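You operate a simulated robot arm through the tools that you are given. There is no shell and no other tool. Be economical: measure what you need, move in short steps, check, and stop when the job is done.

Carry out the task below with a simulated two-armed robot. There is one attempt and no reset: what you move stays moved.

JOB
Give the plate on the turntable one slow turn under the lit lamp.
Fine: speed knob at SLOW; the plate stays there; after the turn, lamp off and parked; leave the rest of the bench as it is.

The check looks at the end state, three seconds after you hand in, the way a careful person would. Anything else that was tipped, shoved, dropped, spilled or broken makes it a failure.

ROBOT AND FRAMES
Two 7-joint arms with four-finger grippers on one trunk, on a base that drives. Base frame: it is fixed to the floor where the robot stands at the start and does not move with it; the origin is under the middle of the robot, x ahead of it, y to its left, z up; the surface under the hand at the start is at about z = 0.86. Lengths are in m, angles in rad, forces in N, time in s.
The left shoulder is at the start at [0.04, 0.181, 1.33], the right one opposite. With the tool pointing down near the work surface each hand reaches from about 0.1 to 0.82 m from the robot's upright axis, wherever it stands, measured 20 degrees to its own side. Places, roughly: bench lamp [0.8, 0.1, 1.3]; blue-capped lever [1, 0.6, 1.1]; dinner plate (25x25x4 cm) [0.2, -0.6, 0.9]; green run button [0.6, 0.5, 0.9]; red bench switch [0.6, 0.5, 0.9]; side plate [1, 0.5, 1.5]; steel plate [1, 0.5, 1.75]; turntable speed knob [0.7, 0.5, 0.9]; white lamp button [0.5, 0.1, 0.9]; white zero button [0.7, 0.5, 0.9]; wide cream tub [1, 0.75, 1]; yellow tap button [0.4, 0.2, 0.9]. Payload 3.67 kg a hand.
The TCP of each hand is the grasp point between the finger pads, 0.028 m short of the fingertips. In the tool frame z runs along the fingers and y along their closing line. The gripper opens to 0.112 m. The gripper's body begins 0.073 m behind the TCP.
Orientation is that of the tool frame in the base frame, as a unit quaternion [w, x, y, z]. With the fingers straight down and closing along the base's y, the tool's x points along the base's -x, its y along +y and its z along -z.

CONTROLS
- The arms move only by the tool move_arm. It takes "left_plan", "right_plan" or both (then of equal length, played together; a hand with none holds still); each is a list of rows, each a list of 7 numbers: the shift along the base's x, y, z in m, then the turn, a rotation vector about the base's x, y, z in rad, then the finger opening in m, from 0 to 0.112. In form: [[tx, ty, tz, rx, ry, rz, fingers], ...]. A call has 1 to 12 rows; each row shifts and turns the commanded pose from where the row before left it. Each row takes 0.2 s and may step no farther than 0.05 m and 0.15 rad from the row before; otherwise, or with a gripper value out of range, the whole call is refused. A pose out of reach is approached as far as the arm can. The call stops where the force on the tool passes 60 N (or 10 N more than at its start, if that is more) or the arm is blocked; 0.2 s more then pass. Each finger halts on what it meets, pressing with about 22 N; the grip force reading is that of the motor and also rises with nothing between the fingers. The clock runs only during rows and for 0.2 s after the last one: add rows that do not move to give the fingers time. It gives the time, the measured TCP pose, the force on the tool (base axes), the opening and the grip force at its end, in the units of the frame above (readings bear some noise), with the torque about the TCP (base axes, N m) and any sound that the robot's microphone picked up, and new pictures: "views" is both (left out), scene, wrist or none (wrist: the cameras of the hands that moved).
- Cameras (640 x 400 px; columns grow to the right, rows downward): "scene" is now at [0.1048, -0.0035, 1.5712]; the picture's right is [0.05, -1.00, 0.00], its down [-0.56, -0.03, -0.83] and it looks along [0.83, 0.04, -0.56] (base axes); focal length 214 px, centre (320, 200). "left" rides on the left gripper at [0.06, 0.018, -0.104] in its tool frame; the picture's right is [-0.29, 0.96, 0.00], its down [-0.80, -0.24, -0.55] and it looks along [-0.53, -0.16, 0.83] (tool axes); focal length 234 px, centre (320, 200). "right" rides on the right gripper at [0.06, -0.018, -0.104] in its tool frame; the picture's right is [0.29, 0.96, 0.00], its down [-0.80, 0.24, -0.55] and it looks along [-0.53, 0.16, 0.83] (tool axes); focal length 234 px, centre (320, 200).
- move_column(by): slides the trunk up (or, below 0, down) by that many m; the arms and the scene camera ride with it, the base frame stays. It gives what a move gives, with no picture.
- steer(legs): drives the robot by 1 to 6 legs, each [ahead, left, turn to the left] in m, m and rad, along the robot's own axes; the way and the turn of a leg run together, so that a leg with both is an arc; at most 1.5 m and 3.142 rad a leg. The arms and the cameras ride along, it lands a little off, and it stops where it bumps. It gives what a move gives, and a new picture of the scene camera.
- turn_head(pan, tilt): turns the head with the scene camera to pan (to the left, within 1.501 rad either way) and tilt (down, from -0.506 to 1.204), counted from straight ahead of the robot. It gives what a move gives, and a new picture of the scene camera.
- point_at(camera, pixels): for up to 12 pixels [column, row] of the newest picture of that camera ("zoom" is the newest enlarged one), the place [x, y, z] in the base frame of the surface seen there, good to about 0.002 m, but the place of the scene camera against the robot may be out by one fixed shift of up to 0.018 m in any direction. It takes no simulated time.
- zoom(camera, box): a new picture of the part [left, top, right, bottom] of that camera's present view, enlarged. It takes no simulated time.
- job_done(): hands the job in; it is judged then, once.

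Go step by step. Measure first, check grasps and placings, and put right what went wrong. The budget is 80 turns and 260 pictures, counting those below and the enlarged ones. Unless the task says otherwise, let go and move clear before handing in, and close with one line.

The tools are called after ">>>" by a JSON object that holds its "method" and its "body". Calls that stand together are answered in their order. move_arm: Moves the arms, as the interface text tells. Its arguments: {"type":"object","properties":{"left_plan":{"type":"array"},"right_plan":{"type":"array"},"views":{"type":"string","enum":["both","scene","wrist","none"]}},"required":[]} The other tools are called the same way: move_column (by) slides the trunk up or down; steer (legs) drives the base; turn_head (pan, tilt) turns the head that bears the scene camera; point_at (camera, pixels) gives the place of the surface under pixels of a picture; zoom (camera, box) takes an enlarged picture of a part of a camera's view; job_done () hands the job in.

At the start:

```text
clock: 0.0
left_tool_pos: [0.4119, 0.4922, 1.342]
left_orientation: [0.001, 0.0, 1.0, 0.0]
left_wrist_force: [1.1, -0.2, 0.9]
left_wrist_torque: [0.03, 0.0, 0.01]
left_opening: 0.1122
left_grip_force: 0.0
right_tool_pos: [0.4236, 0.0733, 1.4671]
right_orientation: [0.0, 0.0, 1.0, 0.0]
right_wrist_force: [0.1, -0.6, -0.2]
right_wrist_torque: [0.02, 0.01, -0.01]
right_opening: 0.1119
right_grip_force: 0.1
trunk travel left (down, up): [-0.45, 0.064]
robot x, y, heading: [-0.0022, 0.0004, -0.001]
head pan, tilt: [0.047, 0.593]
```

scene: 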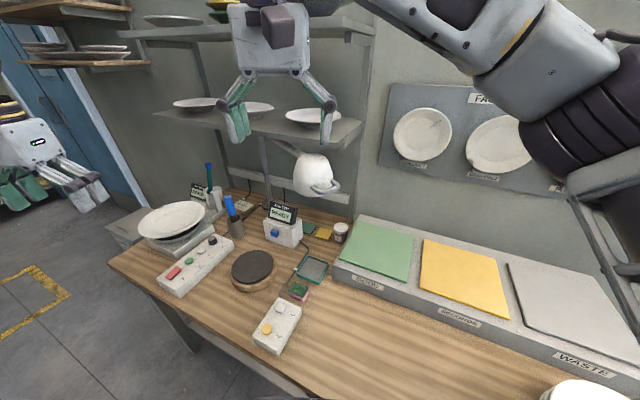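
right: 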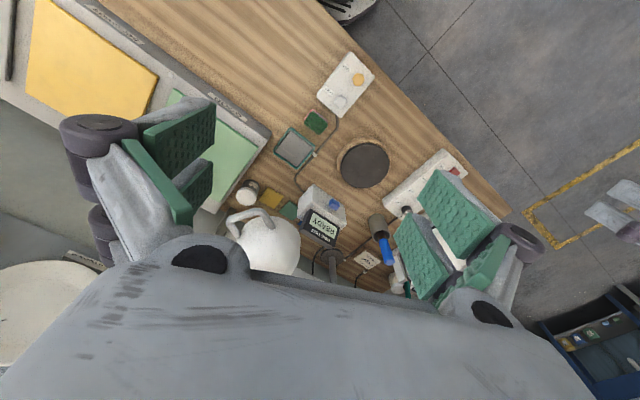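
left: 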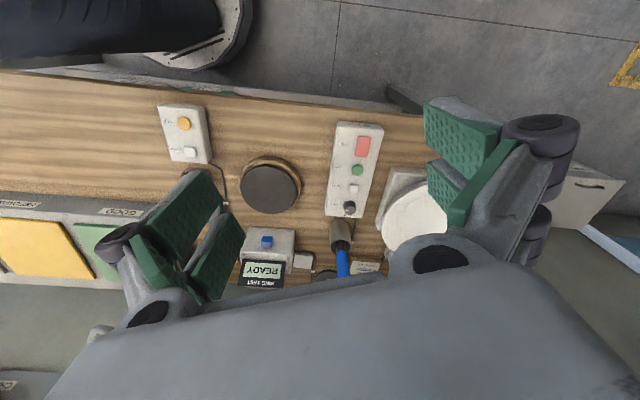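

The scene shows a turntable with a plate at about (172,222), a control box at (195,265), and a lamp on an arm at (312,175). I'll zoom in on the controls and the lamp.

>>> {"method": "zoom", "body": {"camera": "scene", "box": [100, 170, 260, 310]}}

>>> {"method": "zoom", "body": {"camera": "scene", "box": [220, 120, 380, 360]}}

>>> {"method": "zoom", "body": {"camera": "left", "box": [300, 100, 460, 280]}}

>>> {"method": "zoom", "body": {"camera": "left", "box": [140, 80, 300, 290]}}

>>> {"method": "point_at", "body": {"camera": "scene", "pixels": [[172, 220], [174, 273], [189, 261], [201, 252], [213, 239], [268, 328], [281, 307], [312, 170], [328, 188], [276, 231], [284, 210], [252, 268]]}}

```text
2.86 times, centred on (180, 240) of scene
```

zoom: 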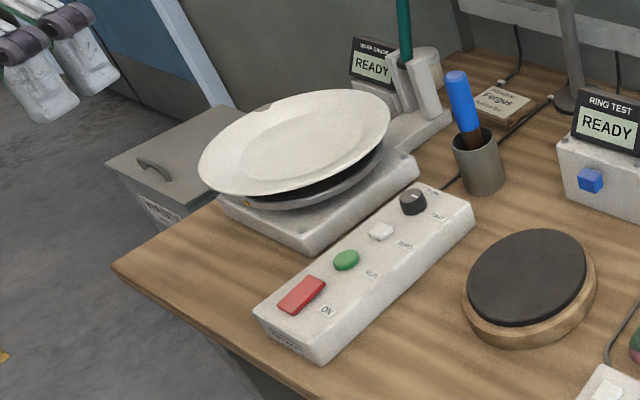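

```text
1.67 times, centred on (300, 240) of scene
```

zoom: 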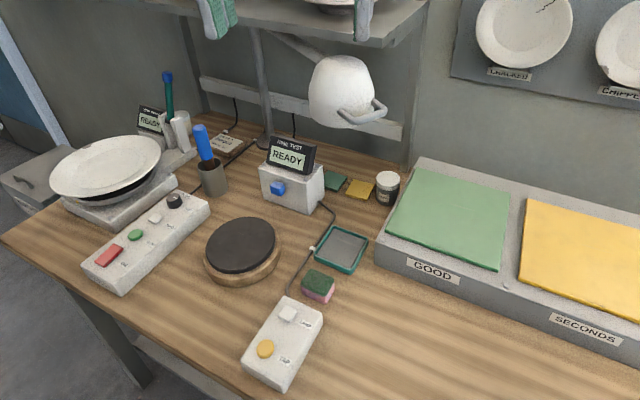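

```text
2.22 times, centred on (380, 190) of left
```

zoom: 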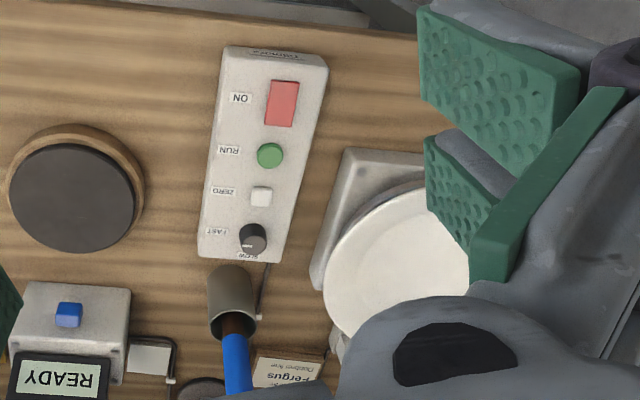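

```text
1.90 times, centred on (220, 185) of left
```

zoom: 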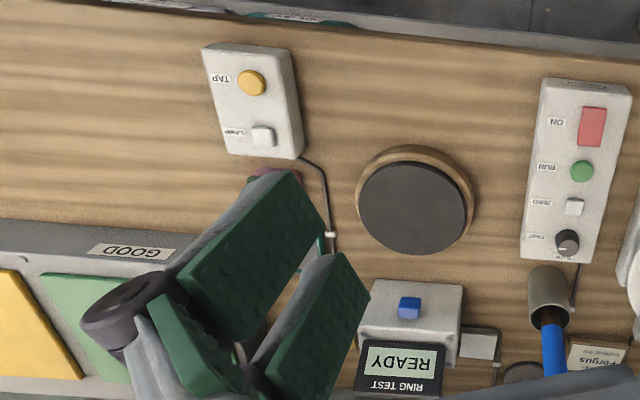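

```text
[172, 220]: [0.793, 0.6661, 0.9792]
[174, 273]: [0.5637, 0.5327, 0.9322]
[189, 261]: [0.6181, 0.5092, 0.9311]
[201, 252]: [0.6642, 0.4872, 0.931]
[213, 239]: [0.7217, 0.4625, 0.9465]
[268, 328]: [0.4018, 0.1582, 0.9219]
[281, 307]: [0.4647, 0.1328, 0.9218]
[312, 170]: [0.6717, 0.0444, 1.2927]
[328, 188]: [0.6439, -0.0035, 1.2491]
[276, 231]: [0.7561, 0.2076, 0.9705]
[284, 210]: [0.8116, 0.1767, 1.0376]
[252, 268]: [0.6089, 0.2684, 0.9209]
```

The control box reads ON / RUN / ZERO / FAST-SLOW, and the knob state isn't clear yet. I'll zoom on the knob, the lamp and the name cards.

>>> {"method": "zoom", "body": {"camera": "left", "box": [325, 170, 375, 220]}}

>>> {"method": "zoom", "body": {"camera": "scene", "box": [150, 215, 250, 300]}}

>>> {"method": "zoom", "body": {"camera": "scene", "box": [240, 120, 360, 220]}}

>>> {"method": "zoom", "body": {"camera": "right", "box": [220, 170, 420, 295]}}

>>> {"method": "turn_head", "body": {"pan": 0.3, "tilt": 0.1}}

```text
8.00 times, centred on (350, 195) of left
```

zoom: 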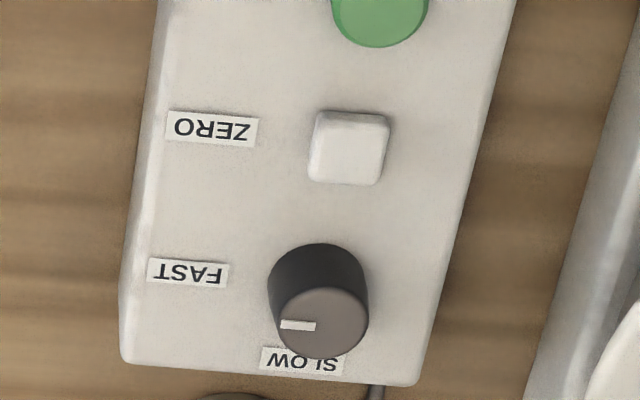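

```text
4.71 times, centred on (200, 258) of scene
```

zoom: 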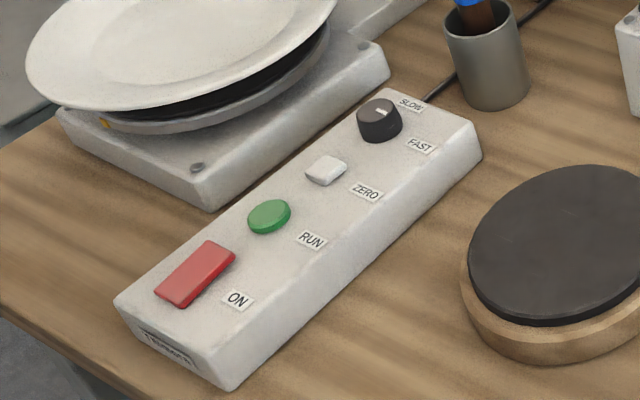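

```text
4.00 times, centred on (300, 170) of scene
```

zoom: 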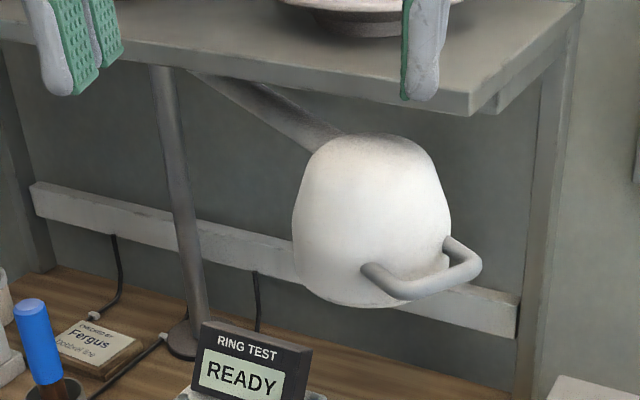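

```text
3.20 times, centred on (320, 232) of right
```

zoom: 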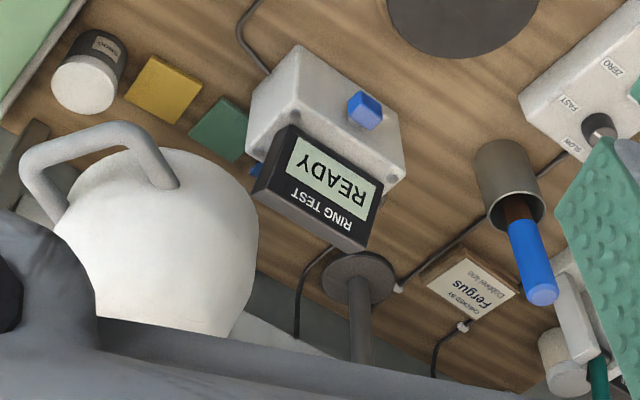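

```text
clock: 0.9
left_tool_pos: [0.4111, 0.4915, 1.3426]
left_orientation: [0.0, 0.0, 1.0, 0.0]
left_wrist_force: [-0.6, 0.1, -0.6]
left_wrist_torque: [0.02, -0.01, 0.01]
left_opening: 0.1119
left_grip_force: 0.1
right_tool_pos: [0.4217, 0.0743, 1.4658]
right_orientation: [0.0, 0.001, 1.0, 0.001]
right_wrist_force: [-0.5, -0.5, -0.6]
right_wrist_torque: [0.02, -0.05, 0.01]
right_opening: 0.112
right_grip_force: 0.1
trunk travel left (down, up): [-0.45, 0.064]
robot x, y, heading: [0.0037, -0.001, -0.001]
head pan, tilt: [0.3, 0.099]
```

scene: 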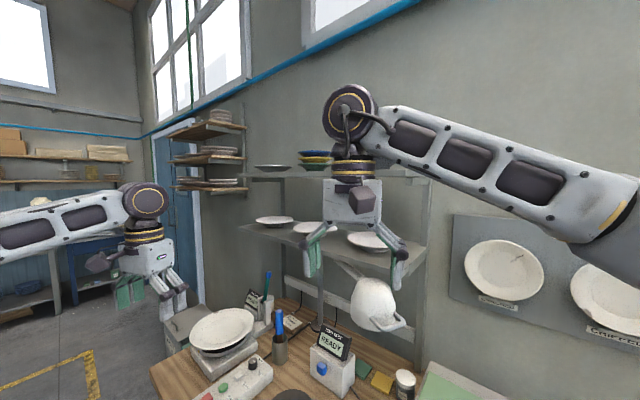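

The left-camera view shows the pointer on the image-left side, towards FAST, so it needs a turn to SLOW. Next I'll measure the lamp pole, head and handle, the shelf and the turntable in this new view.

>>> {"method": "zoom", "body": {"camera": "scene", "box": [280, 230, 440, 400]}}

>>> {"method": "point_at", "body": {"camera": "scene", "pixels": [[318, 320], [319, 290], [343, 266], [355, 275], [378, 285], [360, 305], [374, 327], [395, 323], [404, 322], [360, 258], [425, 245], [222, 330]]}}

>>> {"method": "turn_head", "body": {"pan": 0.3, "tilt": 0.5}}

```text
2.35 times, centred on (360, 315) of scene
```

zoom: 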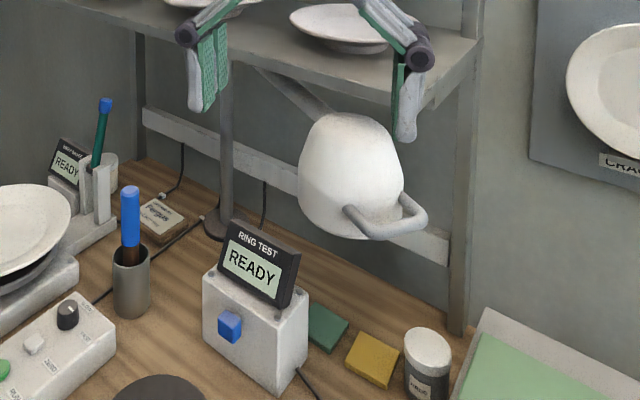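

```text
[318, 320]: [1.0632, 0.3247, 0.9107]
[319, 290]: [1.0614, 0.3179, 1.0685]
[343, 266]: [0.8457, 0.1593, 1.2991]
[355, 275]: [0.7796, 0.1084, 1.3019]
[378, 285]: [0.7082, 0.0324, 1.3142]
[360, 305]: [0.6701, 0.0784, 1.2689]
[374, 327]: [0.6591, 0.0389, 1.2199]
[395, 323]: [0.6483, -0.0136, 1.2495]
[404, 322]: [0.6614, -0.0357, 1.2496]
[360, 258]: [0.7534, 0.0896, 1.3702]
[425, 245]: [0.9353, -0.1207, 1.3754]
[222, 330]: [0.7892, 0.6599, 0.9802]
```

```text
clock: 1.8
left_tool_pos: [0.411, 0.493, 1.3417]
left_orientation: [0.0, 0.0, 1.0, 0.0]
left_wrist_force: [-0.4, -0.6, 0.9]
left_wrist_torque: [0.0, -0.02, 0.03]
left_opening: 0.1118
left_grip_force: 0.0
right_tool_pos: [0.4222, 0.0726, 1.4661]
right_orientation: [0.0, 0.001, 1.0, 0.0]
right_wrist_force: [0.5, 0.0, -0.4]
right_wrist_torque: [-0.01, -0.01, -0.05]
right_opening: 0.1121
right_grip_force: 0.0
trunk travel left (down, up): [-0.45, 0.064]
robot x, y, heading: [0.0008, -0.0017, 0.002]
head pan, tilt: [0.3, 0.499]
```

scene: 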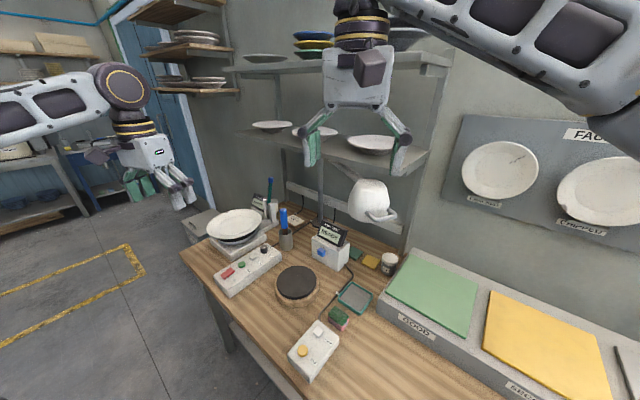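

The lamp pole is at about (1.06, 0.32) and the head at about (0.73, 0.05). The turntable at (0.79, 0.66) lies at the same radius, so a swing of about 90° across the front puts the head over it. I'll drive left 0.25 m so that both ends of the swing are in reach.

>>> {"method": "steer", "body": {"legs": [[0, 0.25, 0]]}}

```text
clock: 3.6
left_tool_pos: [0.4109, 0.7366, 1.343]
left_orientation: [0.001, 0.001, 1.0, 0.001]
left_wrist_force: [-1.0, -0.4, 0.0]
left_wrist_torque: [0.02, 0.02, 0.01]
left_opening: 0.112
left_grip_force: 0.1
right_tool_pos: [0.423, 0.3195, 1.4675]
right_orientation: [0.001, 0.002, 1.0, 0.001]
right_wrist_force: [0.5, 0.1, -0.1]
right_wrist_torque: [0.01, -0.01, 0.02]
right_opening: 0.1121
right_grip_force: 0.1
trunk travel left (down, up): [-0.45, 0.064]
robot x, y, heading: [-0.001, 0.2479, -0.006]
head pan, tilt: [0.3, 0.499]
```

scene: 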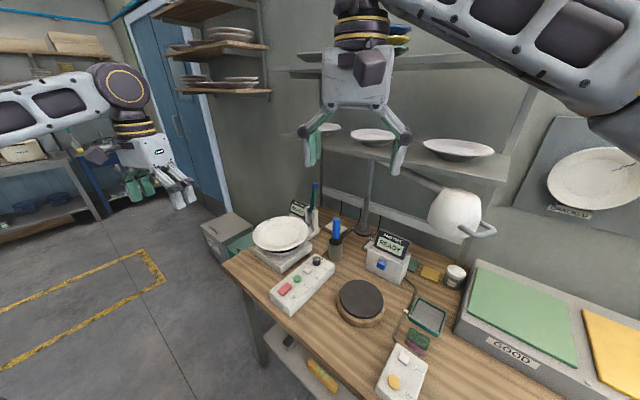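

Next I'll measure around the knob: its top, the pot and blue tool beside it, and the buttons.

>>> {"method": "zoom", "body": {"camera": "scene", "box": [260, 210, 360, 320]}}

>>> {"method": "point_at", "body": {"camera": "scene", "pixels": [[318, 260], [336, 223], [336, 237], [335, 252], [308, 270], [298, 279], [286, 289], [282, 232], [313, 185], [302, 210], [404, 358], [393, 382]]}}

>>> {"method": "zoom", "body": {"camera": "scene", "box": [400, 170, 510, 260]}}

```text
3.64 times, centred on (310, 265) of scene
```

zoom: 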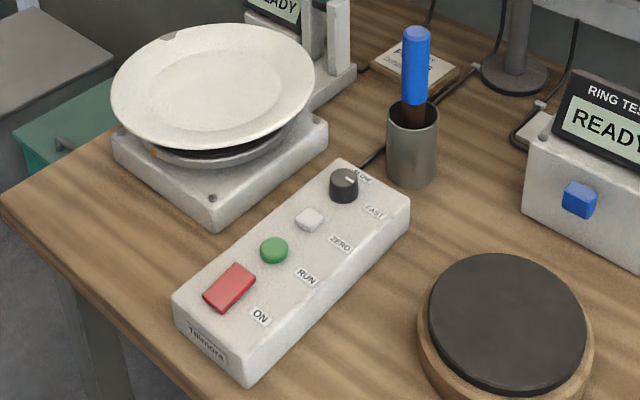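

```text
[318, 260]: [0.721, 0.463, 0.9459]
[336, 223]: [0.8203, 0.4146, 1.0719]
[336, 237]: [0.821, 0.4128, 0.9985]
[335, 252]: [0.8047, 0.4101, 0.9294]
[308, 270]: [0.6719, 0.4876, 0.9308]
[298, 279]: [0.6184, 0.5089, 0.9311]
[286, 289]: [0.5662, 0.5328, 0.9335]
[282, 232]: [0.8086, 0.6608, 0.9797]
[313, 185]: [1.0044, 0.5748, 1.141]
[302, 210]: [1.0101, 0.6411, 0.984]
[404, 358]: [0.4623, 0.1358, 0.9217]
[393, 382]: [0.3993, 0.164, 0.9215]
```

```text
4.44 times, centred on (455, 215) of scene
```

zoom: 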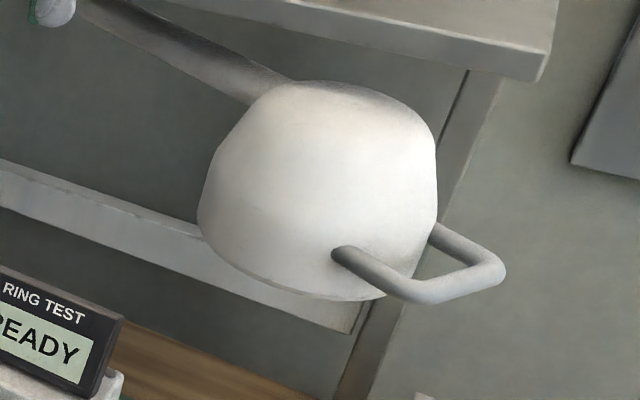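

The knob is at about (0.72, 0.463, 0.946), and the blue tool at (0.82, 0.41) is 0.11 m away. I'll bring the left hand above it with a partly closed gripper.

>>> {"method": "move_arm", "body": {"left_plan": [[0.028, -0.027, -0.018, 0, 0, 0, 0.06], [0.028, -0.027, -0.018, 0, 0, 0, 0.06], [0.028, -0.027, -0.018, 0, 0, 0, 0.06], [0.028, -0.027, -0.018, 0, 0, 0, 0.06], [0.028, -0.027, -0.018, 0, 0, 0, 0.06], [0.028, -0.027, -0.018, 0, 0, 0, 0.06], [0.028, -0.027, -0.018, 0, 0, 0, 0.06], [0.028, -0.027, -0.018, 0, 0, 0, 0.06], [0.028, -0.027, -0.018, 0, 0, 0, 0.06], [0.028, -0.027, -0.018, 0, 0, 0, 0.06], [0, 0, 0, 0, 0, 0, 0.06]]}}

```text
clock: 6.0
left_tool_pos: [0.6782, 0.4797, 1.169]
left_orientation: [0.001, 0.0, 1.0, 0.0]
left_wrist_force: [-0.7, -0.5, -0.3]
left_wrist_torque: [0.02, 0.0, 0.03]
left_opening: 0.06
left_grip_force: 0.1
left hand out of reach, approached as far as the arm can: row 10
right_tool_pos: [0.4218, 0.3207, 1.4675]
right_orientation: [0.0, 0.002, 1.0, 0.0]
right_wrist_force: [-0.2, -0.2, -0.2]
right_wrist_torque: [0.0, -0.02, 0.0]
right_opening: 0.1118
right_grip_force: 0.1
trunk travel left (down, up): [-0.45, 0.064]
robot x, y, heading: [0.0024, 0.247, 0.003]
head pan, tilt: [0.3, 0.499]
```

scene: 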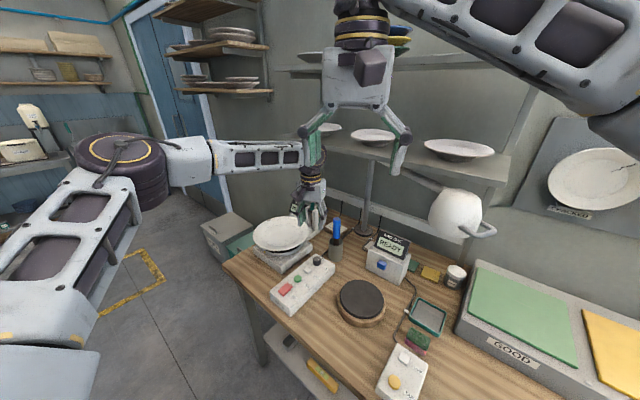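
left: 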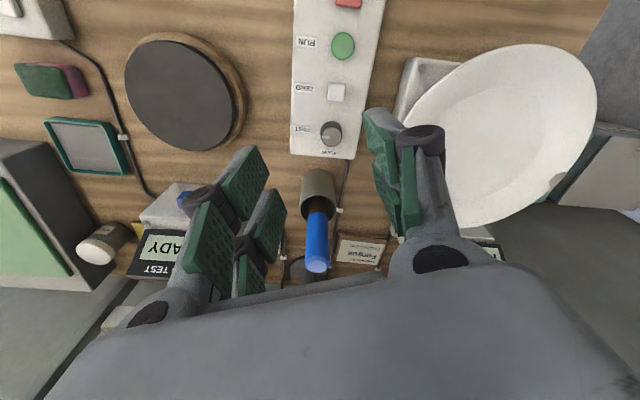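

The left wrist view shows the knob at (331,133), so I'll measure it there, where the fixed scene-camera shift doesn't apply.

>>> {"method": "point_at", "body": {"camera": "left", "pixels": [[332, 130], [336, 92], [342, 46], [348, 3], [317, 268], [317, 200], [500, 130], [405, 65]]}}

>>> {"method": "zoom", "body": {"camera": "left", "box": [280, 0, 400, 160]}}

```text
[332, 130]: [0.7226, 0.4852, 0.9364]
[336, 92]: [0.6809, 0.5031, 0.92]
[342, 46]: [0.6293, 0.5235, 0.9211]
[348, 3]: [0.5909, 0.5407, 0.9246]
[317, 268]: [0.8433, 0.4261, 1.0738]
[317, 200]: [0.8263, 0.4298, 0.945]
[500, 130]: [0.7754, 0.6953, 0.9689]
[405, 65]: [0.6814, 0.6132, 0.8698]
```

```text
2.50 times, centred on (340, 80) of left
```

zoom: 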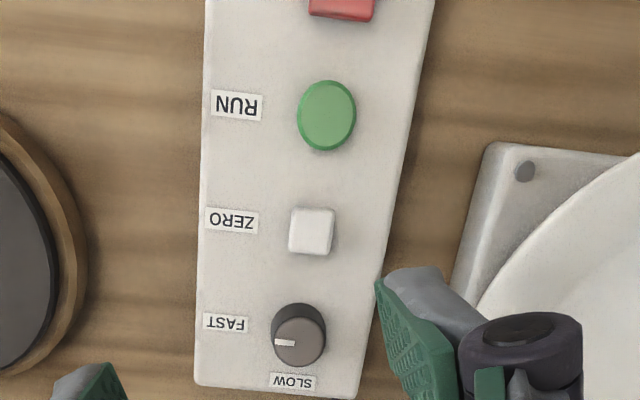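

The scene camera is off by about (+0.009, +0.016, −0.010) against the wrist camera. The knob points to FAST. I'll pre-turn the hand by −0.75 rad and descend part of the way towards the knob.

>>> {"method": "move_arm", "body": {"left_plan": [[0, 0, -0.02, 0, 0, -0.15, 0.06], [0, 0, -0.02, 0, 0, -0.15, 0.06], [0.01, 0.003, -0.02, 0, 0, -0.15, 0.06], [0.01, 0.003, -0.02, 0, 0, -0.15, 0.06], [0.01, 0.003, -0.02, 0, 0, -0.15, 0.06], [0, 0, 0, 0, 0, 0, 0.06]]}}

>>> {"method": "point_at", "body": {"camera": "left", "pixels": [[320, 200]]}}

```text
clock: 7.5
left_tool_pos: [0.6719, 0.5085, 1.0793]
left_orientation: [0.001, 0.369, 0.93, -0.001]
left_wrist_force: [0.5, -0.6, 0.3]
left_wrist_torque: [-0.01, -0.02, 0.0]
left_opening: 0.06
left_grip_force: 0.1
left hand out of reach, approached as far as the arm can: row 2, 3, 4, 5
right_tool_pos: [0.4232, 0.3204, 1.4663]
right_orientation: [-0.001, 0.001, 1.0, 0.001]
right_wrist_force: [0.2, -0.6, -0.1]
right_wrist_torque: [-0.01, -0.01, 0.01]
right_opening: 0.112
right_grip_force: 0.0
trunk travel left (down, up): [-0.45, 0.064]
robot x, y, heading: [0.0018, 0.2473, -0.001]
head pan, tilt: [0.3, 0.499]
```

scene: 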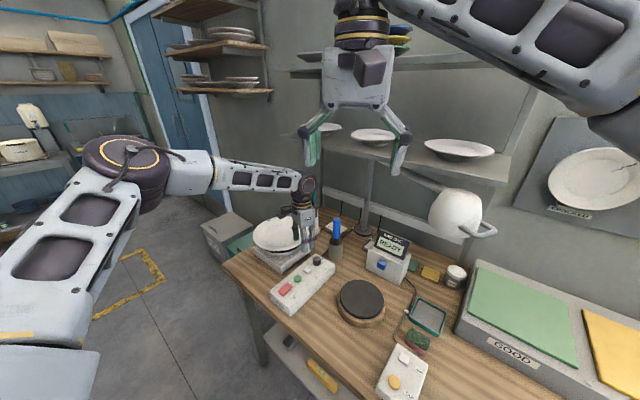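
left: 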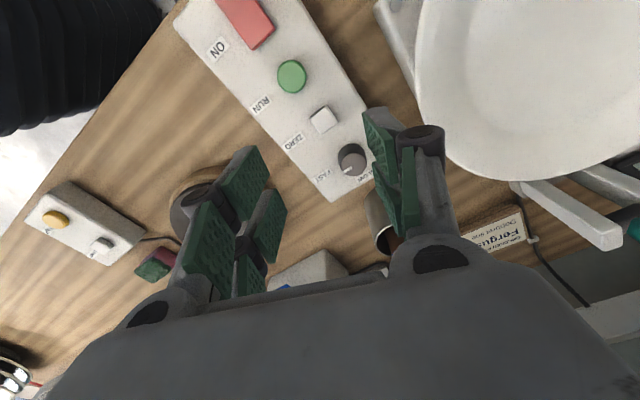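

```text
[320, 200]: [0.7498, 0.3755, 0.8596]
```

The arm runs out of reach about 5 cm short here. I'll look down to see how much clearance the base has ahead of it to the bench.

>>> {"method": "turn_head", "body": {"pan": 0, "tilt": 1.2}}

>>> {"method": "point_at", "body": {"camera": "scene", "pixels": [[320, 200], [320, 250], [320, 300], [320, 350], [320, 390], [250, 300], [250, 350], [250, 390], [400, 300], [400, 390]]}}

```text
clock: 8.5
left_tool_pos: [0.6707, 0.5078, 1.0809]
left_orientation: [0.001, 0.368, 0.93, 0.0]
left_wrist_force: [0.7, 0.1, -0.2]
left_wrist_torque: [0.0, -0.02, 0.02]
left_opening: 0.06
left_grip_force: 0.0
right_tool_pos: [0.4235, 0.3208, 1.466]
right_orientation: [0.0, 0.002, 1.0, 0.0]
right_wrist_force: [-0.4, -0.4, 0.4]
right_wrist_torque: [0.0, 0.01, 0.02]
right_opening: 0.1122
right_grip_force: 0.1
trunk travel left (down, up): [-0.45, 0.064]
robot x, y, heading: [0.0017, 0.2501, -0.004]
head pan, tilt: [0.0, 1.201]
```

scene: 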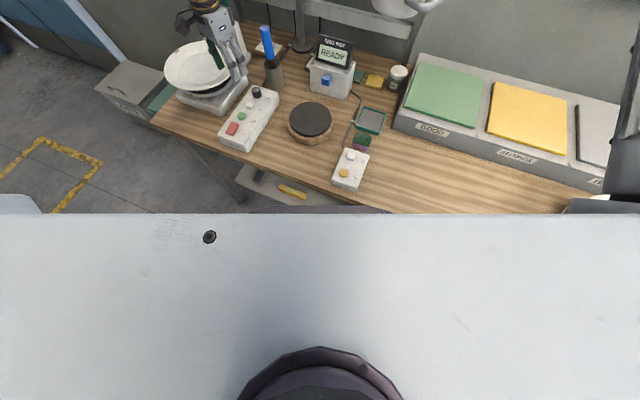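

```text
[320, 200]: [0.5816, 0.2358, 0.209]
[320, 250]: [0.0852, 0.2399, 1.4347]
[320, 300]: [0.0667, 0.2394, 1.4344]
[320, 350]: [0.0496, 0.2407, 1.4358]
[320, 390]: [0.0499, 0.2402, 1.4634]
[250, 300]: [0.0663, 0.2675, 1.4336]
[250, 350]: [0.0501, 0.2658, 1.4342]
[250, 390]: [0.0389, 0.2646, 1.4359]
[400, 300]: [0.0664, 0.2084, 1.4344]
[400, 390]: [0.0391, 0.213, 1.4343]
```

>>> {"method": "point_at", "body": {"camera": "scene", "pixels": [[152, 121], [240, 155], [300, 180], [345, 195], [400, 212], [330, 209], [385, 211], [290, 209], [250, 211], [280, 200]]}}

>>> {"method": "zoom", "body": {"camera": "scene", "box": [200, 130, 420, 220]}}

```text
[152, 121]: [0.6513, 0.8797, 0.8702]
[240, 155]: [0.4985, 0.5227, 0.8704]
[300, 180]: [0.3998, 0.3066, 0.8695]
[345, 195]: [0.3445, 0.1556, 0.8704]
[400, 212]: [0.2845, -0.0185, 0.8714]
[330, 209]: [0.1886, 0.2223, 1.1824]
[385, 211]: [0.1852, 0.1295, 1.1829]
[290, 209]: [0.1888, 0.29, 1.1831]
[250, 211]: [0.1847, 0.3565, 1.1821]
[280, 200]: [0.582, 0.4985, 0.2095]
```

```text
2.91 times, centred on (310, 175) of scene
```

zoom: 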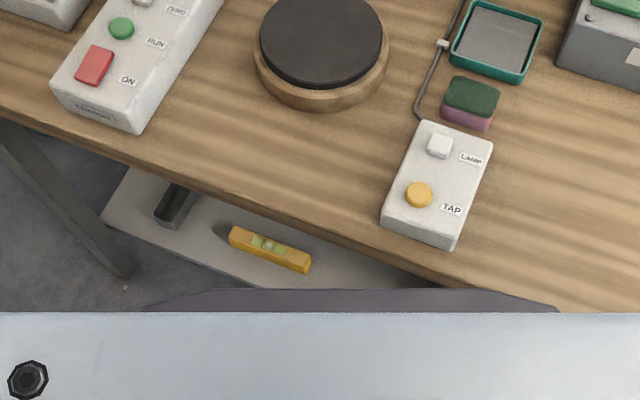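

The bench edge slants, and the robot now stands 0.35 m from it against 0.255 m at the start, so there is room to move forward. I'll pull the hand back, then drive 0.10 ahead and 0.03 left.

>>> {"method": "move_arm", "body": {"left_plan": [[-0.03, 0, 0.02, 0, 0, 0, 0.06], [-0.03, 0, 0.02, 0, 0, 0, 0.06], [-0.03, 0, 0.02, 0, 0, 0, 0.06], [-0.03, 0, 0.0, 0, 0, 0, 0.06]], "views": "none"}}

>>> {"method": "steer", "body": {"legs": [[0.1, 0.03, 0]]}}

>>> {"method": "turn_head", "body": {"pan": 0.15, "tilt": 0.75}}

```text
clock: 9.5
left_tool_pos: [0.551, 0.5089, 1.1404]
left_orientation: [0.0, 0.367, 0.93, -0.001]
left_wrist_force: [0.1, -0.2, 0.5]
left_wrist_torque: [0.0, -0.03, 0.01]
left_opening: 0.06
left_grip_force: 0.0
right_tool_pos: [0.4214, 0.3215, 1.4672]
right_orientation: [0.0, 0.002, 1.0, 0.0]
right_wrist_force: [0.6, 1.4, 0.1]
right_wrist_torque: [0.0, -0.03, 0.0]
right_opening: 0.1118
right_grip_force: 0.1
trunk travel left (down, up): [-0.45, 0.064]
robot x, y, heading: [0.0029, 0.2469, -0.004]
head pan, tilt: [0.0, 1.201]
```

```text
clock: 10.7
left_tool_pos: [0.6479, 0.5388, 1.142]
left_orientation: [0.001, 0.367, 0.93, 0.0]
left_wrist_force: [0.2, -0.2, -1.1]
left_wrist_torque: [-0.02, -0.06, 0.01]
left_opening: 0.0601
left_grip_force: 0.1
right_tool_pos: [0.5191, 0.3516, 1.468]
right_orientation: [0.001, 0.0, 1.0, 0.0]
right_wrist_force: [-0.1, -0.2, 0.2]
right_wrist_torque: [0.01, 0.0, 0.02]
right_opening: 0.1122
right_grip_force: 0.1
trunk travel left (down, up): [-0.45, 0.064]
robot x, y, heading: [0.0958, 0.2798, -0.002]
head pan, tilt: [0.0, 1.201]
```

scene: 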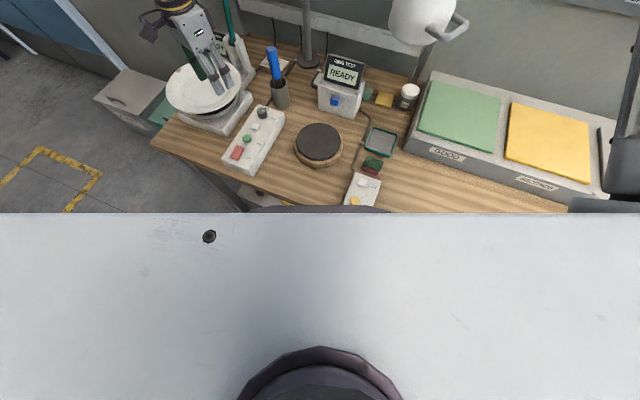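

```text
clock: 11.6
left_tool_pos: [0.6508, 0.5387, 1.1395]
left_orientation: [0.0, 0.367, 0.93, 0.0]
left_wrist_force: [-0.7, -0.4, -0.3]
left_wrist_torque: [0.0, 0.01, -0.01]
left_opening: 0.0602
left_grip_force: 0.1
right_tool_pos: [0.5225, 0.3511, 1.4672]
right_orientation: [-0.001, 0.0, 1.0, 0.0]
right_wrist_force: [0.1, 0.5, -0.1]
right_wrist_torque: [0.01, 0.0, -0.03]
right_opening: 0.1117
right_grip_force: 0.0
trunk travel left (down, up): [-0.45, 0.064]
robot x, y, heading: [0.0973, 0.2774, -0.002]
head pan, tilt: [0.15, 0.75]
```

scene: 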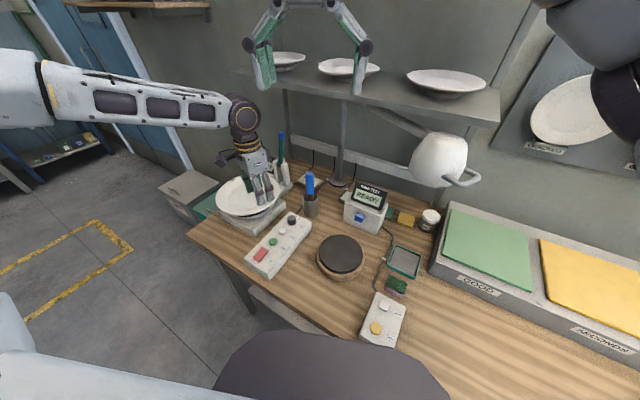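

Base position is fine now. I'll move the left hand above the knob at z≈1.05 and check with the wrist camera.

>>> {"method": "move_arm", "body": {"left_plan": [[0.0255, -0.018, -0.03, 0, 0, 0, 0.06], [0.0255, -0.018, -0.03, 0, 0, 0, 0.06], [0.0255, -0.018, -0.03, 0, 0, 0, 0.06], [0, 0, 0, 0, 0, 0, 0.06]]}}

>>> {"method": "zoom", "body": {"camera": "left", "box": [220, 60, 420, 220]}}

```text
clock: 12.6
left_tool_pos: [0.7251, 0.4871, 1.0508]
left_orientation: [0.002, 0.367, 0.93, 0.0]
left_wrist_force: [0.5, 0.6, 0.1]
left_wrist_torque: [-0.01, 0.0, -0.01]
left_opening: 0.0602
left_grip_force: 0.0
left hand out of reach, approached as far as the arm can: row 3
right_tool_pos: [0.5207, 0.3518, 1.4663]
right_orientation: [-0.001, 0.0, 1.0, 0.0]
right_wrist_force: [-0.8, 0.2, -0.2]
right_wrist_torque: [0.0, 0.01, -0.01]
right_opening: 0.112
right_grip_force: 0.1
trunk travel left (down, up): [-0.45, 0.064]
robot x, y, heading: [0.0974, 0.2777, 0.002]
head pan, tilt: [0.15, 0.75]
```

scene: 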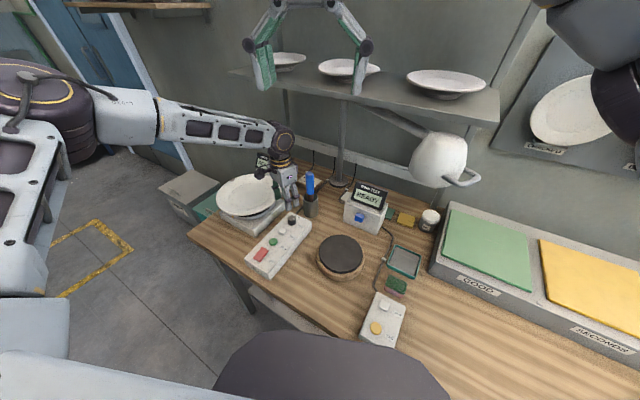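
left: 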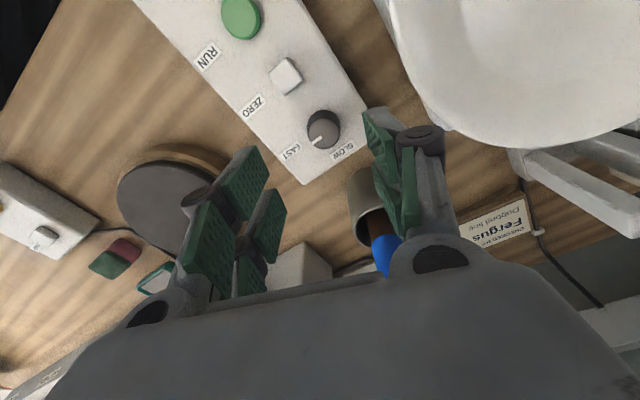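

```text
2.50 times, centred on (320, 140) of left
```

zoom: 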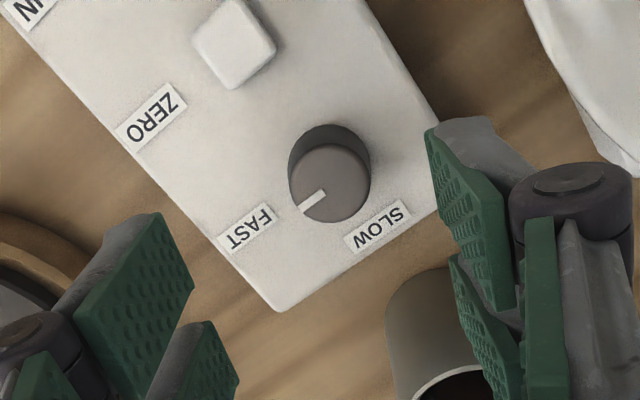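

The pointer is clearly on FAST. I'll get the exact knob centre before descending.

>>> {"method": "point_at", "body": {"camera": "left", "pixels": [[325, 133], [312, 133], [338, 133], [325, 123], [325, 144], [360, 100], [288, 75], [240, 18], [365, 195]]}}

```text
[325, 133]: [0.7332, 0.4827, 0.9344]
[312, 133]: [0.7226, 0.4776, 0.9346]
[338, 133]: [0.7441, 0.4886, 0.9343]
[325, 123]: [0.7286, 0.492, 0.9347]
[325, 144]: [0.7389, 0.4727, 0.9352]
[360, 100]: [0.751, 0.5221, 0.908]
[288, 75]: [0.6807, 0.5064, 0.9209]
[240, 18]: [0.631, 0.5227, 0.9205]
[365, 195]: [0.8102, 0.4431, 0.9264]
```

Knob centre is (0.733, 0.483), top 0.9345 and panel 0.908. I'll descend to TCP z≈0.943.

>>> {"method": "move_arm", "body": {"left_plan": [[0.004, -0.002, -0.03, 0, 0, 0, 0.06], [0.004, -0.002, -0.03, 0, 0, 0, 0.06], [0, 0, -0.03, 0, 0, 0, 0.06], [0, 0, 0, 0, 0, 0, 0.06]], "views": "wrist"}}

```text
clock: 13.6
left_tool_pos: [0.6982, 0.5087, 0.9862]
left_orientation: [0.001, 0.367, 0.93, 0.001]
left_wrist_force: [-0.4, 0.1, 0.9]
left_wrist_torque: [0.01, 0.04, -0.01]
left_opening: 0.0598
left_grip_force: 0.1
left hand out of reach, approached as far as the arm can: row 1, 2, 3
right_tool_pos: [0.522, 0.3507, 1.4661]
right_orientation: [0.0, 0.0, 1.0, 0.0]
right_wrist_force: [-0.7, 0.3, 0.5]
right_wrist_torque: [-0.01, 0.01, 0.0]
right_opening: 0.1117
right_grip_force: 0.0
trunk travel left (down, up): [-0.45, 0.064]
robot x, y, heading: [0.0987, 0.2789, -0.005]
head pan, tilt: [0.15, 0.75]
```

left: 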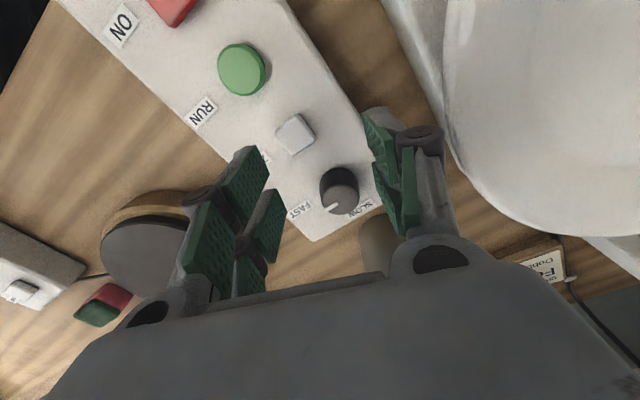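

Reach shrinks as the hand goes lower, so the shoulder is too high. I'll raise the hand and slide the trunk down 0.2 m.

>>> {"method": "move_arm", "body": {"left_plan": [[0, 0, 0.045, 0, 0, 0, 0.06], [0, 0, 0.045, 0, 0, 0, 0.06], [0, 0, 0.045, 0, 0, 0, 0.06], [0, 0, 0.045, 0, 0, 0, 0.06], [0, 0, 0, 0, 0, 0, 0.06]], "views": "none"}}

>>> {"method": "move_column", "body": {"by": -0.2}}

```text
clock: 14.8
left_tool_pos: [0.6965, 0.5085, 1.1674]
left_orientation: [0.0, 0.366, 0.931, -0.001]
left_wrist_force: [0.8, -0.8, 0.2]
left_wrist_torque: [0.02, -0.01, -0.01]
left_opening: 0.06
left_grip_force: 0.0
right_tool_pos: [0.5215, 0.351, 1.4679]
right_orientation: [0.0, 0.0, 1.0, -0.001]
right_wrist_force: [0.1, 1.3, 0.3]
right_wrist_torque: [-0.02, 0.02, 0.02]
right_opening: 0.1122
right_grip_force: 0.1
trunk travel left (down, up): [-0.45, 0.064]
robot x, y, heading: [0.0983, 0.2765, 0.0]
head pan, tilt: [0.15, 0.75]
```

```text
clock: 17.0
left_tool_pos: [0.6964, 0.5086, 0.9672]
left_orientation: [0.0, 0.367, 0.93, 0.0]
left_wrist_force: [-0.1, 0.3, 0.6]
left_wrist_torque: [0.03, 0.02, -0.03]
left_opening: 0.0599
left_grip_force: 0.1
right_tool_pos: [0.5211, 0.3507, 1.2675]
right_orientation: [0.0, 0.0, 1.0, -0.001]
right_wrist_force: [0.5, 0.0, 0.6]
right_wrist_torque: [0.03, -0.01, 0.04]
right_opening: 0.1121
right_grip_force: 0.1
trunk travel left (down, up): [-0.25, 0.264]
robot x, y, heading: [0.0992, 0.2747, -0.0]
head pan, tilt: [0.15, 0.75]
```

The hand is at (0.696, 0.509, 0.967). I'll shift it over the knob at a safe height, then check.

>>> {"method": "move_arm", "body": {"left_plan": [[0, 0, 0.025, 0, 0, 0, 0.06], [0.0365, -0.0255, 0, 0, 0, 0, 0.06], [0, 0, 0, 0, 0, 0, 0.06]], "views": "wrist"}}

```text
clock: 17.8
left_tool_pos: [0.7319, 0.4857, 0.9919]
left_orientation: [0.0, 0.367, 0.93, -0.001]
left_wrist_force: [0.4, 0.3, 1.0]
left_wrist_torque: [-0.08, -0.02, 0.02]
left_opening: 0.06
left_grip_force: 0.0
right_tool_pos: [0.5199, 0.3514, 1.2674]
right_orientation: [0.0, 0.0, 1.0, 0.0]
right_wrist_force: [-1.0, -1.5, -0.1]
right_wrist_torque: [0.0, 0.01, -0.03]
right_opening: 0.112
right_grip_force: 0.1
trunk travel left (down, up): [-0.25, 0.264]
robot x, y, heading: [0.0977, 0.2797, 0.002]
head pan, tilt: [0.15, 0.75]
```

left: 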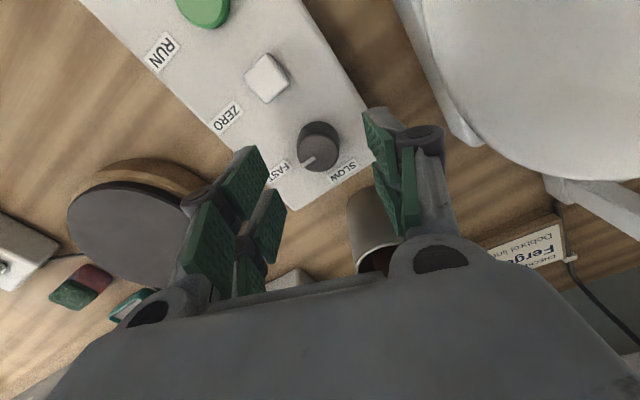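

>>> {"method": "point_at", "body": {"camera": "left", "pixels": [[322, 150], [318, 140]]}}

>>> {"method": "move_arm", "body": {"left_plan": [[0.001, -0.003, -0.025, 0, 0, 0, 0.06], [0, 0, -0.024, 0, 0, 0, 0.06], [0, 0, 0, 0, 0, 0, 0.06]], "views": "wrist"}}

```text
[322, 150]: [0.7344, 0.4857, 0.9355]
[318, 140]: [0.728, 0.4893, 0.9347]
```

```text
clock: 18.6
left_tool_pos: [0.7328, 0.4801, 0.9416]
left_orientation: [0.0, 0.367, 0.93, 0.0]
left_wrist_force: [-0.3, -0.1, 0.0]
left_wrist_torque: [-0.03, 0.0, -0.01]
left_opening: 0.06
left_grip_force: 0.0
right_tool_pos: [0.5207, 0.3514, 1.2669]
right_orientation: [-0.001, 0.0, 1.0, 0.0]
right_wrist_force: [0.1, 0.1, 0.0]
right_wrist_torque: [0.03, 0.02, -0.02]
right_opening: 0.1122
right_grip_force: 0.2
trunk travel left (down, up): [-0.25, 0.264]
robot x, y, heading: [0.0971, 0.2756, -0.004]
head pan, tilt: [0.15, 0.75]
```

left: 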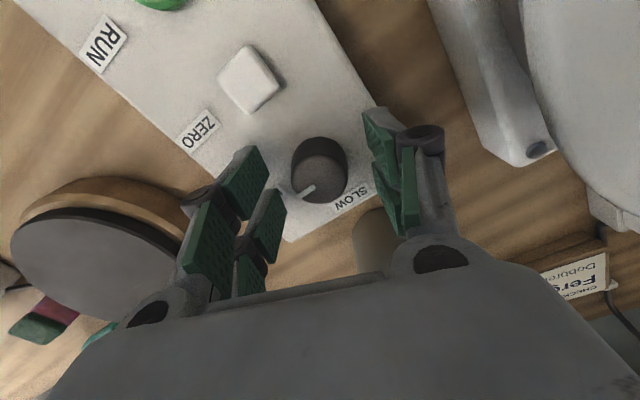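

The knob sits between the fingers, so I'll close on it.

>>> {"method": "move_arm", "body": {"left_plan": [[0, 0, 0, 0, 0, 0, 0.0], [0, 0, 0, 0, 0, 0, 0.0], [0, 0, 0, 0, 0, 0, 0.0]], "views": "wrist"}}

```text
clock: 19.4
left_tool_pos: [0.7331, 0.481, 0.9422]
left_orientation: [0.0, 0.366, 0.931, 0.001]
left_wrist_force: [-3.2, -1.4, -2.5]
left_wrist_torque: [-0.17, -0.02, -0.02]
left_opening: 0.0307
left_grip_force: 45.4
right_tool_pos: [0.522, 0.3501, 1.2659]
right_orientation: [-0.001, -0.001, 1.0, 0.001]
right_wrist_force: [-1.0, 0.4, -0.4]
right_wrist_torque: [0.0, 0.0, 0.0]
right_opening: 0.1122
right_grip_force: 0.0
trunk travel left (down, up): [-0.25, 0.264]
robot x, y, heading: [0.0998, 0.2766, -0.001]
head pan, tilt: [0.15, 0.75]
```

left: 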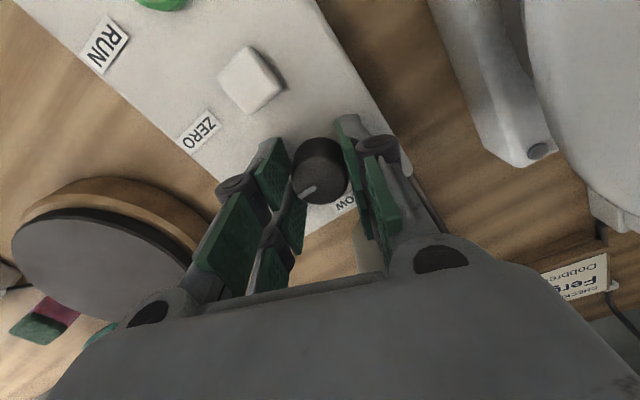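

The knob is gripped (opening 0.031, force 45). Now I'll turn it anticlockwise, about 0.8 rad to begin with, and check.

>>> {"method": "move_arm", "body": {"left_plan": [[0, 0, 0, 0, 0, 0.14, 0], [0, 0, 0, 0, 0, 0.14, 0], [0, 0, 0, 0, 0, 0.14, 0], [0, 0, 0, 0, 0, 0.14, 0], [0, 0, 0, 0, 0, 0.14, 0], [0, 0, 0, 0, 0, 0.14, 0]], "views": "wrist"}}

```text
clock: 20.8
left_tool_pos: [0.7328, 0.4807, 0.9413]
left_orientation: [0.0, -0.045, 0.999, 0.0]
left_wrist_force: [-9.6, -2.3, -10.3]
left_wrist_torque: [-0.32, -0.32, 0.02]
left_opening: 0.0309
left_grip_force: 44.6
right_tool_pos: [0.5203, 0.3509, 1.2659]
right_orientation: [0.0, 0.0, 1.0, 0.0]
right_wrist_force: [0.8, 0.0, -0.8]
right_wrist_torque: [0.01, 0.02, 0.01]
right_opening: 0.1121
right_grip_force: 0.2
trunk travel left (down, up): [-0.25, 0.264]
robot x, y, heading: [0.1005, 0.2772, -0.002]
head pan, tilt: [0.15, 0.75]
```

left: 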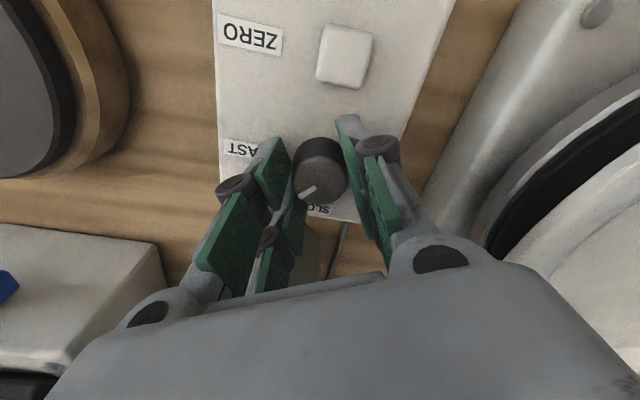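

The knob turns with the hand. I'll turn about 0.7 rad more.

>>> {"method": "move_arm", "body": {"left_plan": [[0, 0, 0, 0, 0, 0.14, 0], [0, 0, 0, 0, 0, 0.14, 0], [0, 0, 0, 0, 0, 0.14, 0], [0, 0, 0, 0, 0, 0.14, 0], [0, 0, 0, 0, 0, 0.14, 0]], "views": "wrist"}}

>>> {"method": "zoom", "body": {"camera": "left", "box": [200, 80, 440, 240]}}

```text
clock: 22.0
left_tool_pos: [0.7337, 0.4802, 0.9424]
left_orientation: [0.0, -0.385, 0.923, 0.001]
left_wrist_force: [-15.6, -1.8, -15.2]
left_wrist_torque: [-0.37, 0.59, 0.01]
left_opening: 0.0311
left_grip_force: 45.1
right_tool_pos: [0.5207, 0.3518, 1.2666]
right_orientation: [0.0, 0.0, 1.0, 0.0]
right_wrist_force: [0.5, -0.1, 0.4]
right_wrist_torque: [-0.01, 0.03, 0.0]
right_opening: 0.112
right_grip_force: 0.1
trunk travel left (down, up): [-0.25, 0.264]
robot x, y, heading: [0.0997, 0.2772, -0.006]
head pan, tilt: [0.15, 0.75]
```

left: 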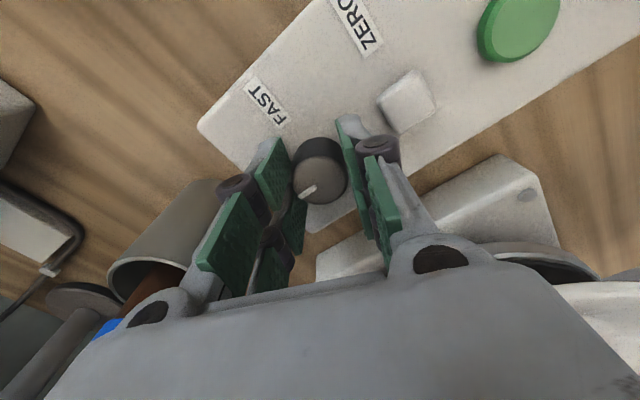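

```text
2.50 times, centred on (320, 160) of left
```

zoom: 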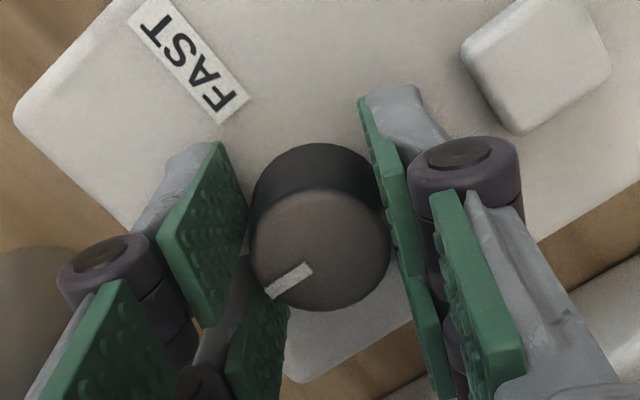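

The pointer now lies along the box axis towards SLOW (88° turned). I'll open, lift and check.

>>> {"method": "move_arm", "body": {"left_plan": [[0, 0, 0, 0, 0, 0, 0.06], [0, 0, 0, 0, 0, 0, 0.06], [0, 0, 0.04, 0, 0, 0, 0.06], [-0.03, 0, 0.04, 0, 0, -0.15, 0.06], [-0.03, 0, 0.03, 0, 0, -0.15, 0.06], [-0.0, 0, 0.0, 0, 0, -0.15, 0.06]], "views": "wrist"}}

>>> {"method": "zoom", "body": {"camera": "left", "box": [240, 40, 440, 180]}}

```text
clock: 23.4
left_tool_pos: [0.6732, 0.4803, 1.0517]
left_orientation: [-0.002, -0.168, 0.986, 0.0]
left_wrist_force: [0.0, -0.1, 0.5]
left_wrist_torque: [-0.02, 0.01, 0.0]
left_opening: 0.0601
left_grip_force: 0.0
right_tool_pos: [0.5223, 0.3518, 1.2659]
right_orientation: [0.0, 0.0, 1.0, 0.0]
right_wrist_force: [0.6, -0.6, -0.3]
right_wrist_torque: [-0.02, 0.03, 0.02]
right_opening: 0.1119
right_grip_force: 0.0
trunk travel left (down, up): [-0.25, 0.264]
robot x, y, heading: [0.1029, 0.2776, -0.007]
head pan, tilt: [0.15, 0.75]
```

left: 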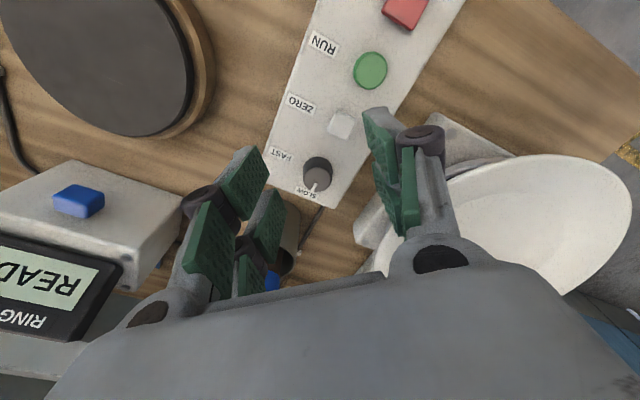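

```text
2.86 times, centred on (340, 110) of left
```

zoom: 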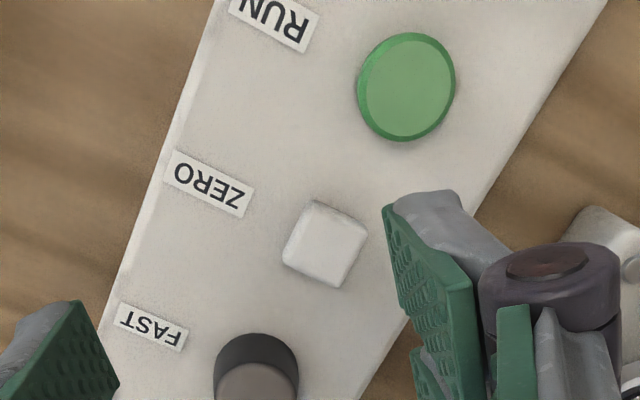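

The knob is at SLOW. Next I'll raise the trunk, tilt the head up and study the lamp and shelf.

>>> {"method": "move_arm", "body": {"left_plan": [[-0.04, 0.02, 0.02, 0, 0, -0.15, 0.0], [-0.04, 0.02, 0.02, 0, 0, -0.15, 0.0], [-0.04, 0.02, 0.0, 0, 0, 0, 0.0]], "views": "none"}}

>>> {"method": "turn_head", "body": {"pan": -0.1, "tilt": 0.15}}

>>> {"method": "zoom", "body": {"camera": "scene", "box": [240, 120, 440, 260]}}

```text
clock: 24.2
left_tool_pos: [0.5504, 0.5403, 1.0926]
left_orientation: [0.0, -0.019, 1.0, -0.001]
left_wrist_force: [-0.9, -0.3, 0.1]
left_wrist_torque: [-0.01, 0.0, -0.02]
left_opening: 0.0001
left_grip_force: 22.4
right_tool_pos: [0.5202, 0.3521, 1.2672]
right_orientation: [0.001, 0.002, 1.0, 0.0]
right_wrist_force: [-0.9, 0.1, -0.3]
right_wrist_torque: [0.01, -0.05, 0.01]
right_opening: 0.112
right_grip_force: 0.1
trunk travel left (down, up): [-0.25, 0.264]
robot x, y, heading: [0.0967, 0.277, -0.005]
head pan, tilt: [0.15, 0.75]
```

```text
clock: 25.2
left_tool_pos: [0.5531, 0.5402, 1.094]
left_orientation: [-0.001, -0.02, 1.0, 0.0]
left_wrist_force: [-0.1, -0.5, 0.1]
left_wrist_torque: [-0.02, 0.01, -0.01]
left_opening: 0.0
left_grip_force: 22.1
right_tool_pos: [0.5203, 0.3511, 1.2672]
right_orientation: [0.0, 0.0, 1.0, 0.0]
right_wrist_force: [-0.2, 0.3, 0.3]
right_wrist_torque: [-0.04, 0.02, 0.0]
right_opening: 0.1119
right_grip_force: 0.0
trunk travel left (down, up): [-0.25, 0.264]
robot x, y, heading: [0.0968, 0.2796, -0.002]
head pan, tilt: [-0.099, 0.15]
```

scene: 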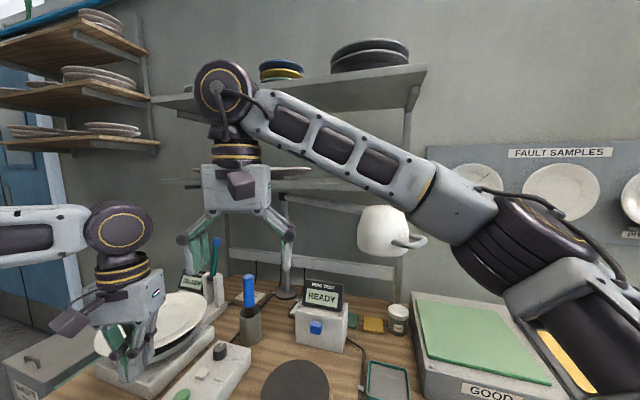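

```text
2.86 times, centred on (340, 190) of scene
```

zoom: 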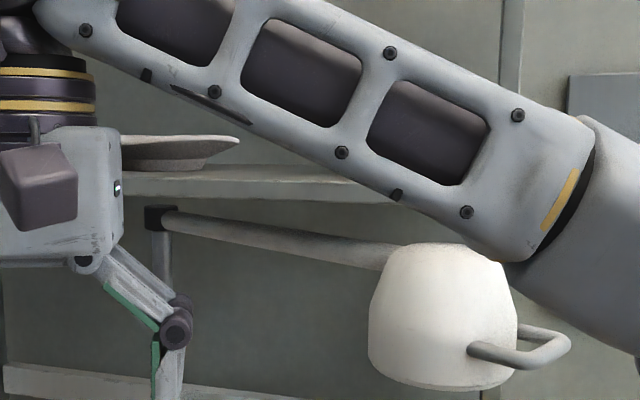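

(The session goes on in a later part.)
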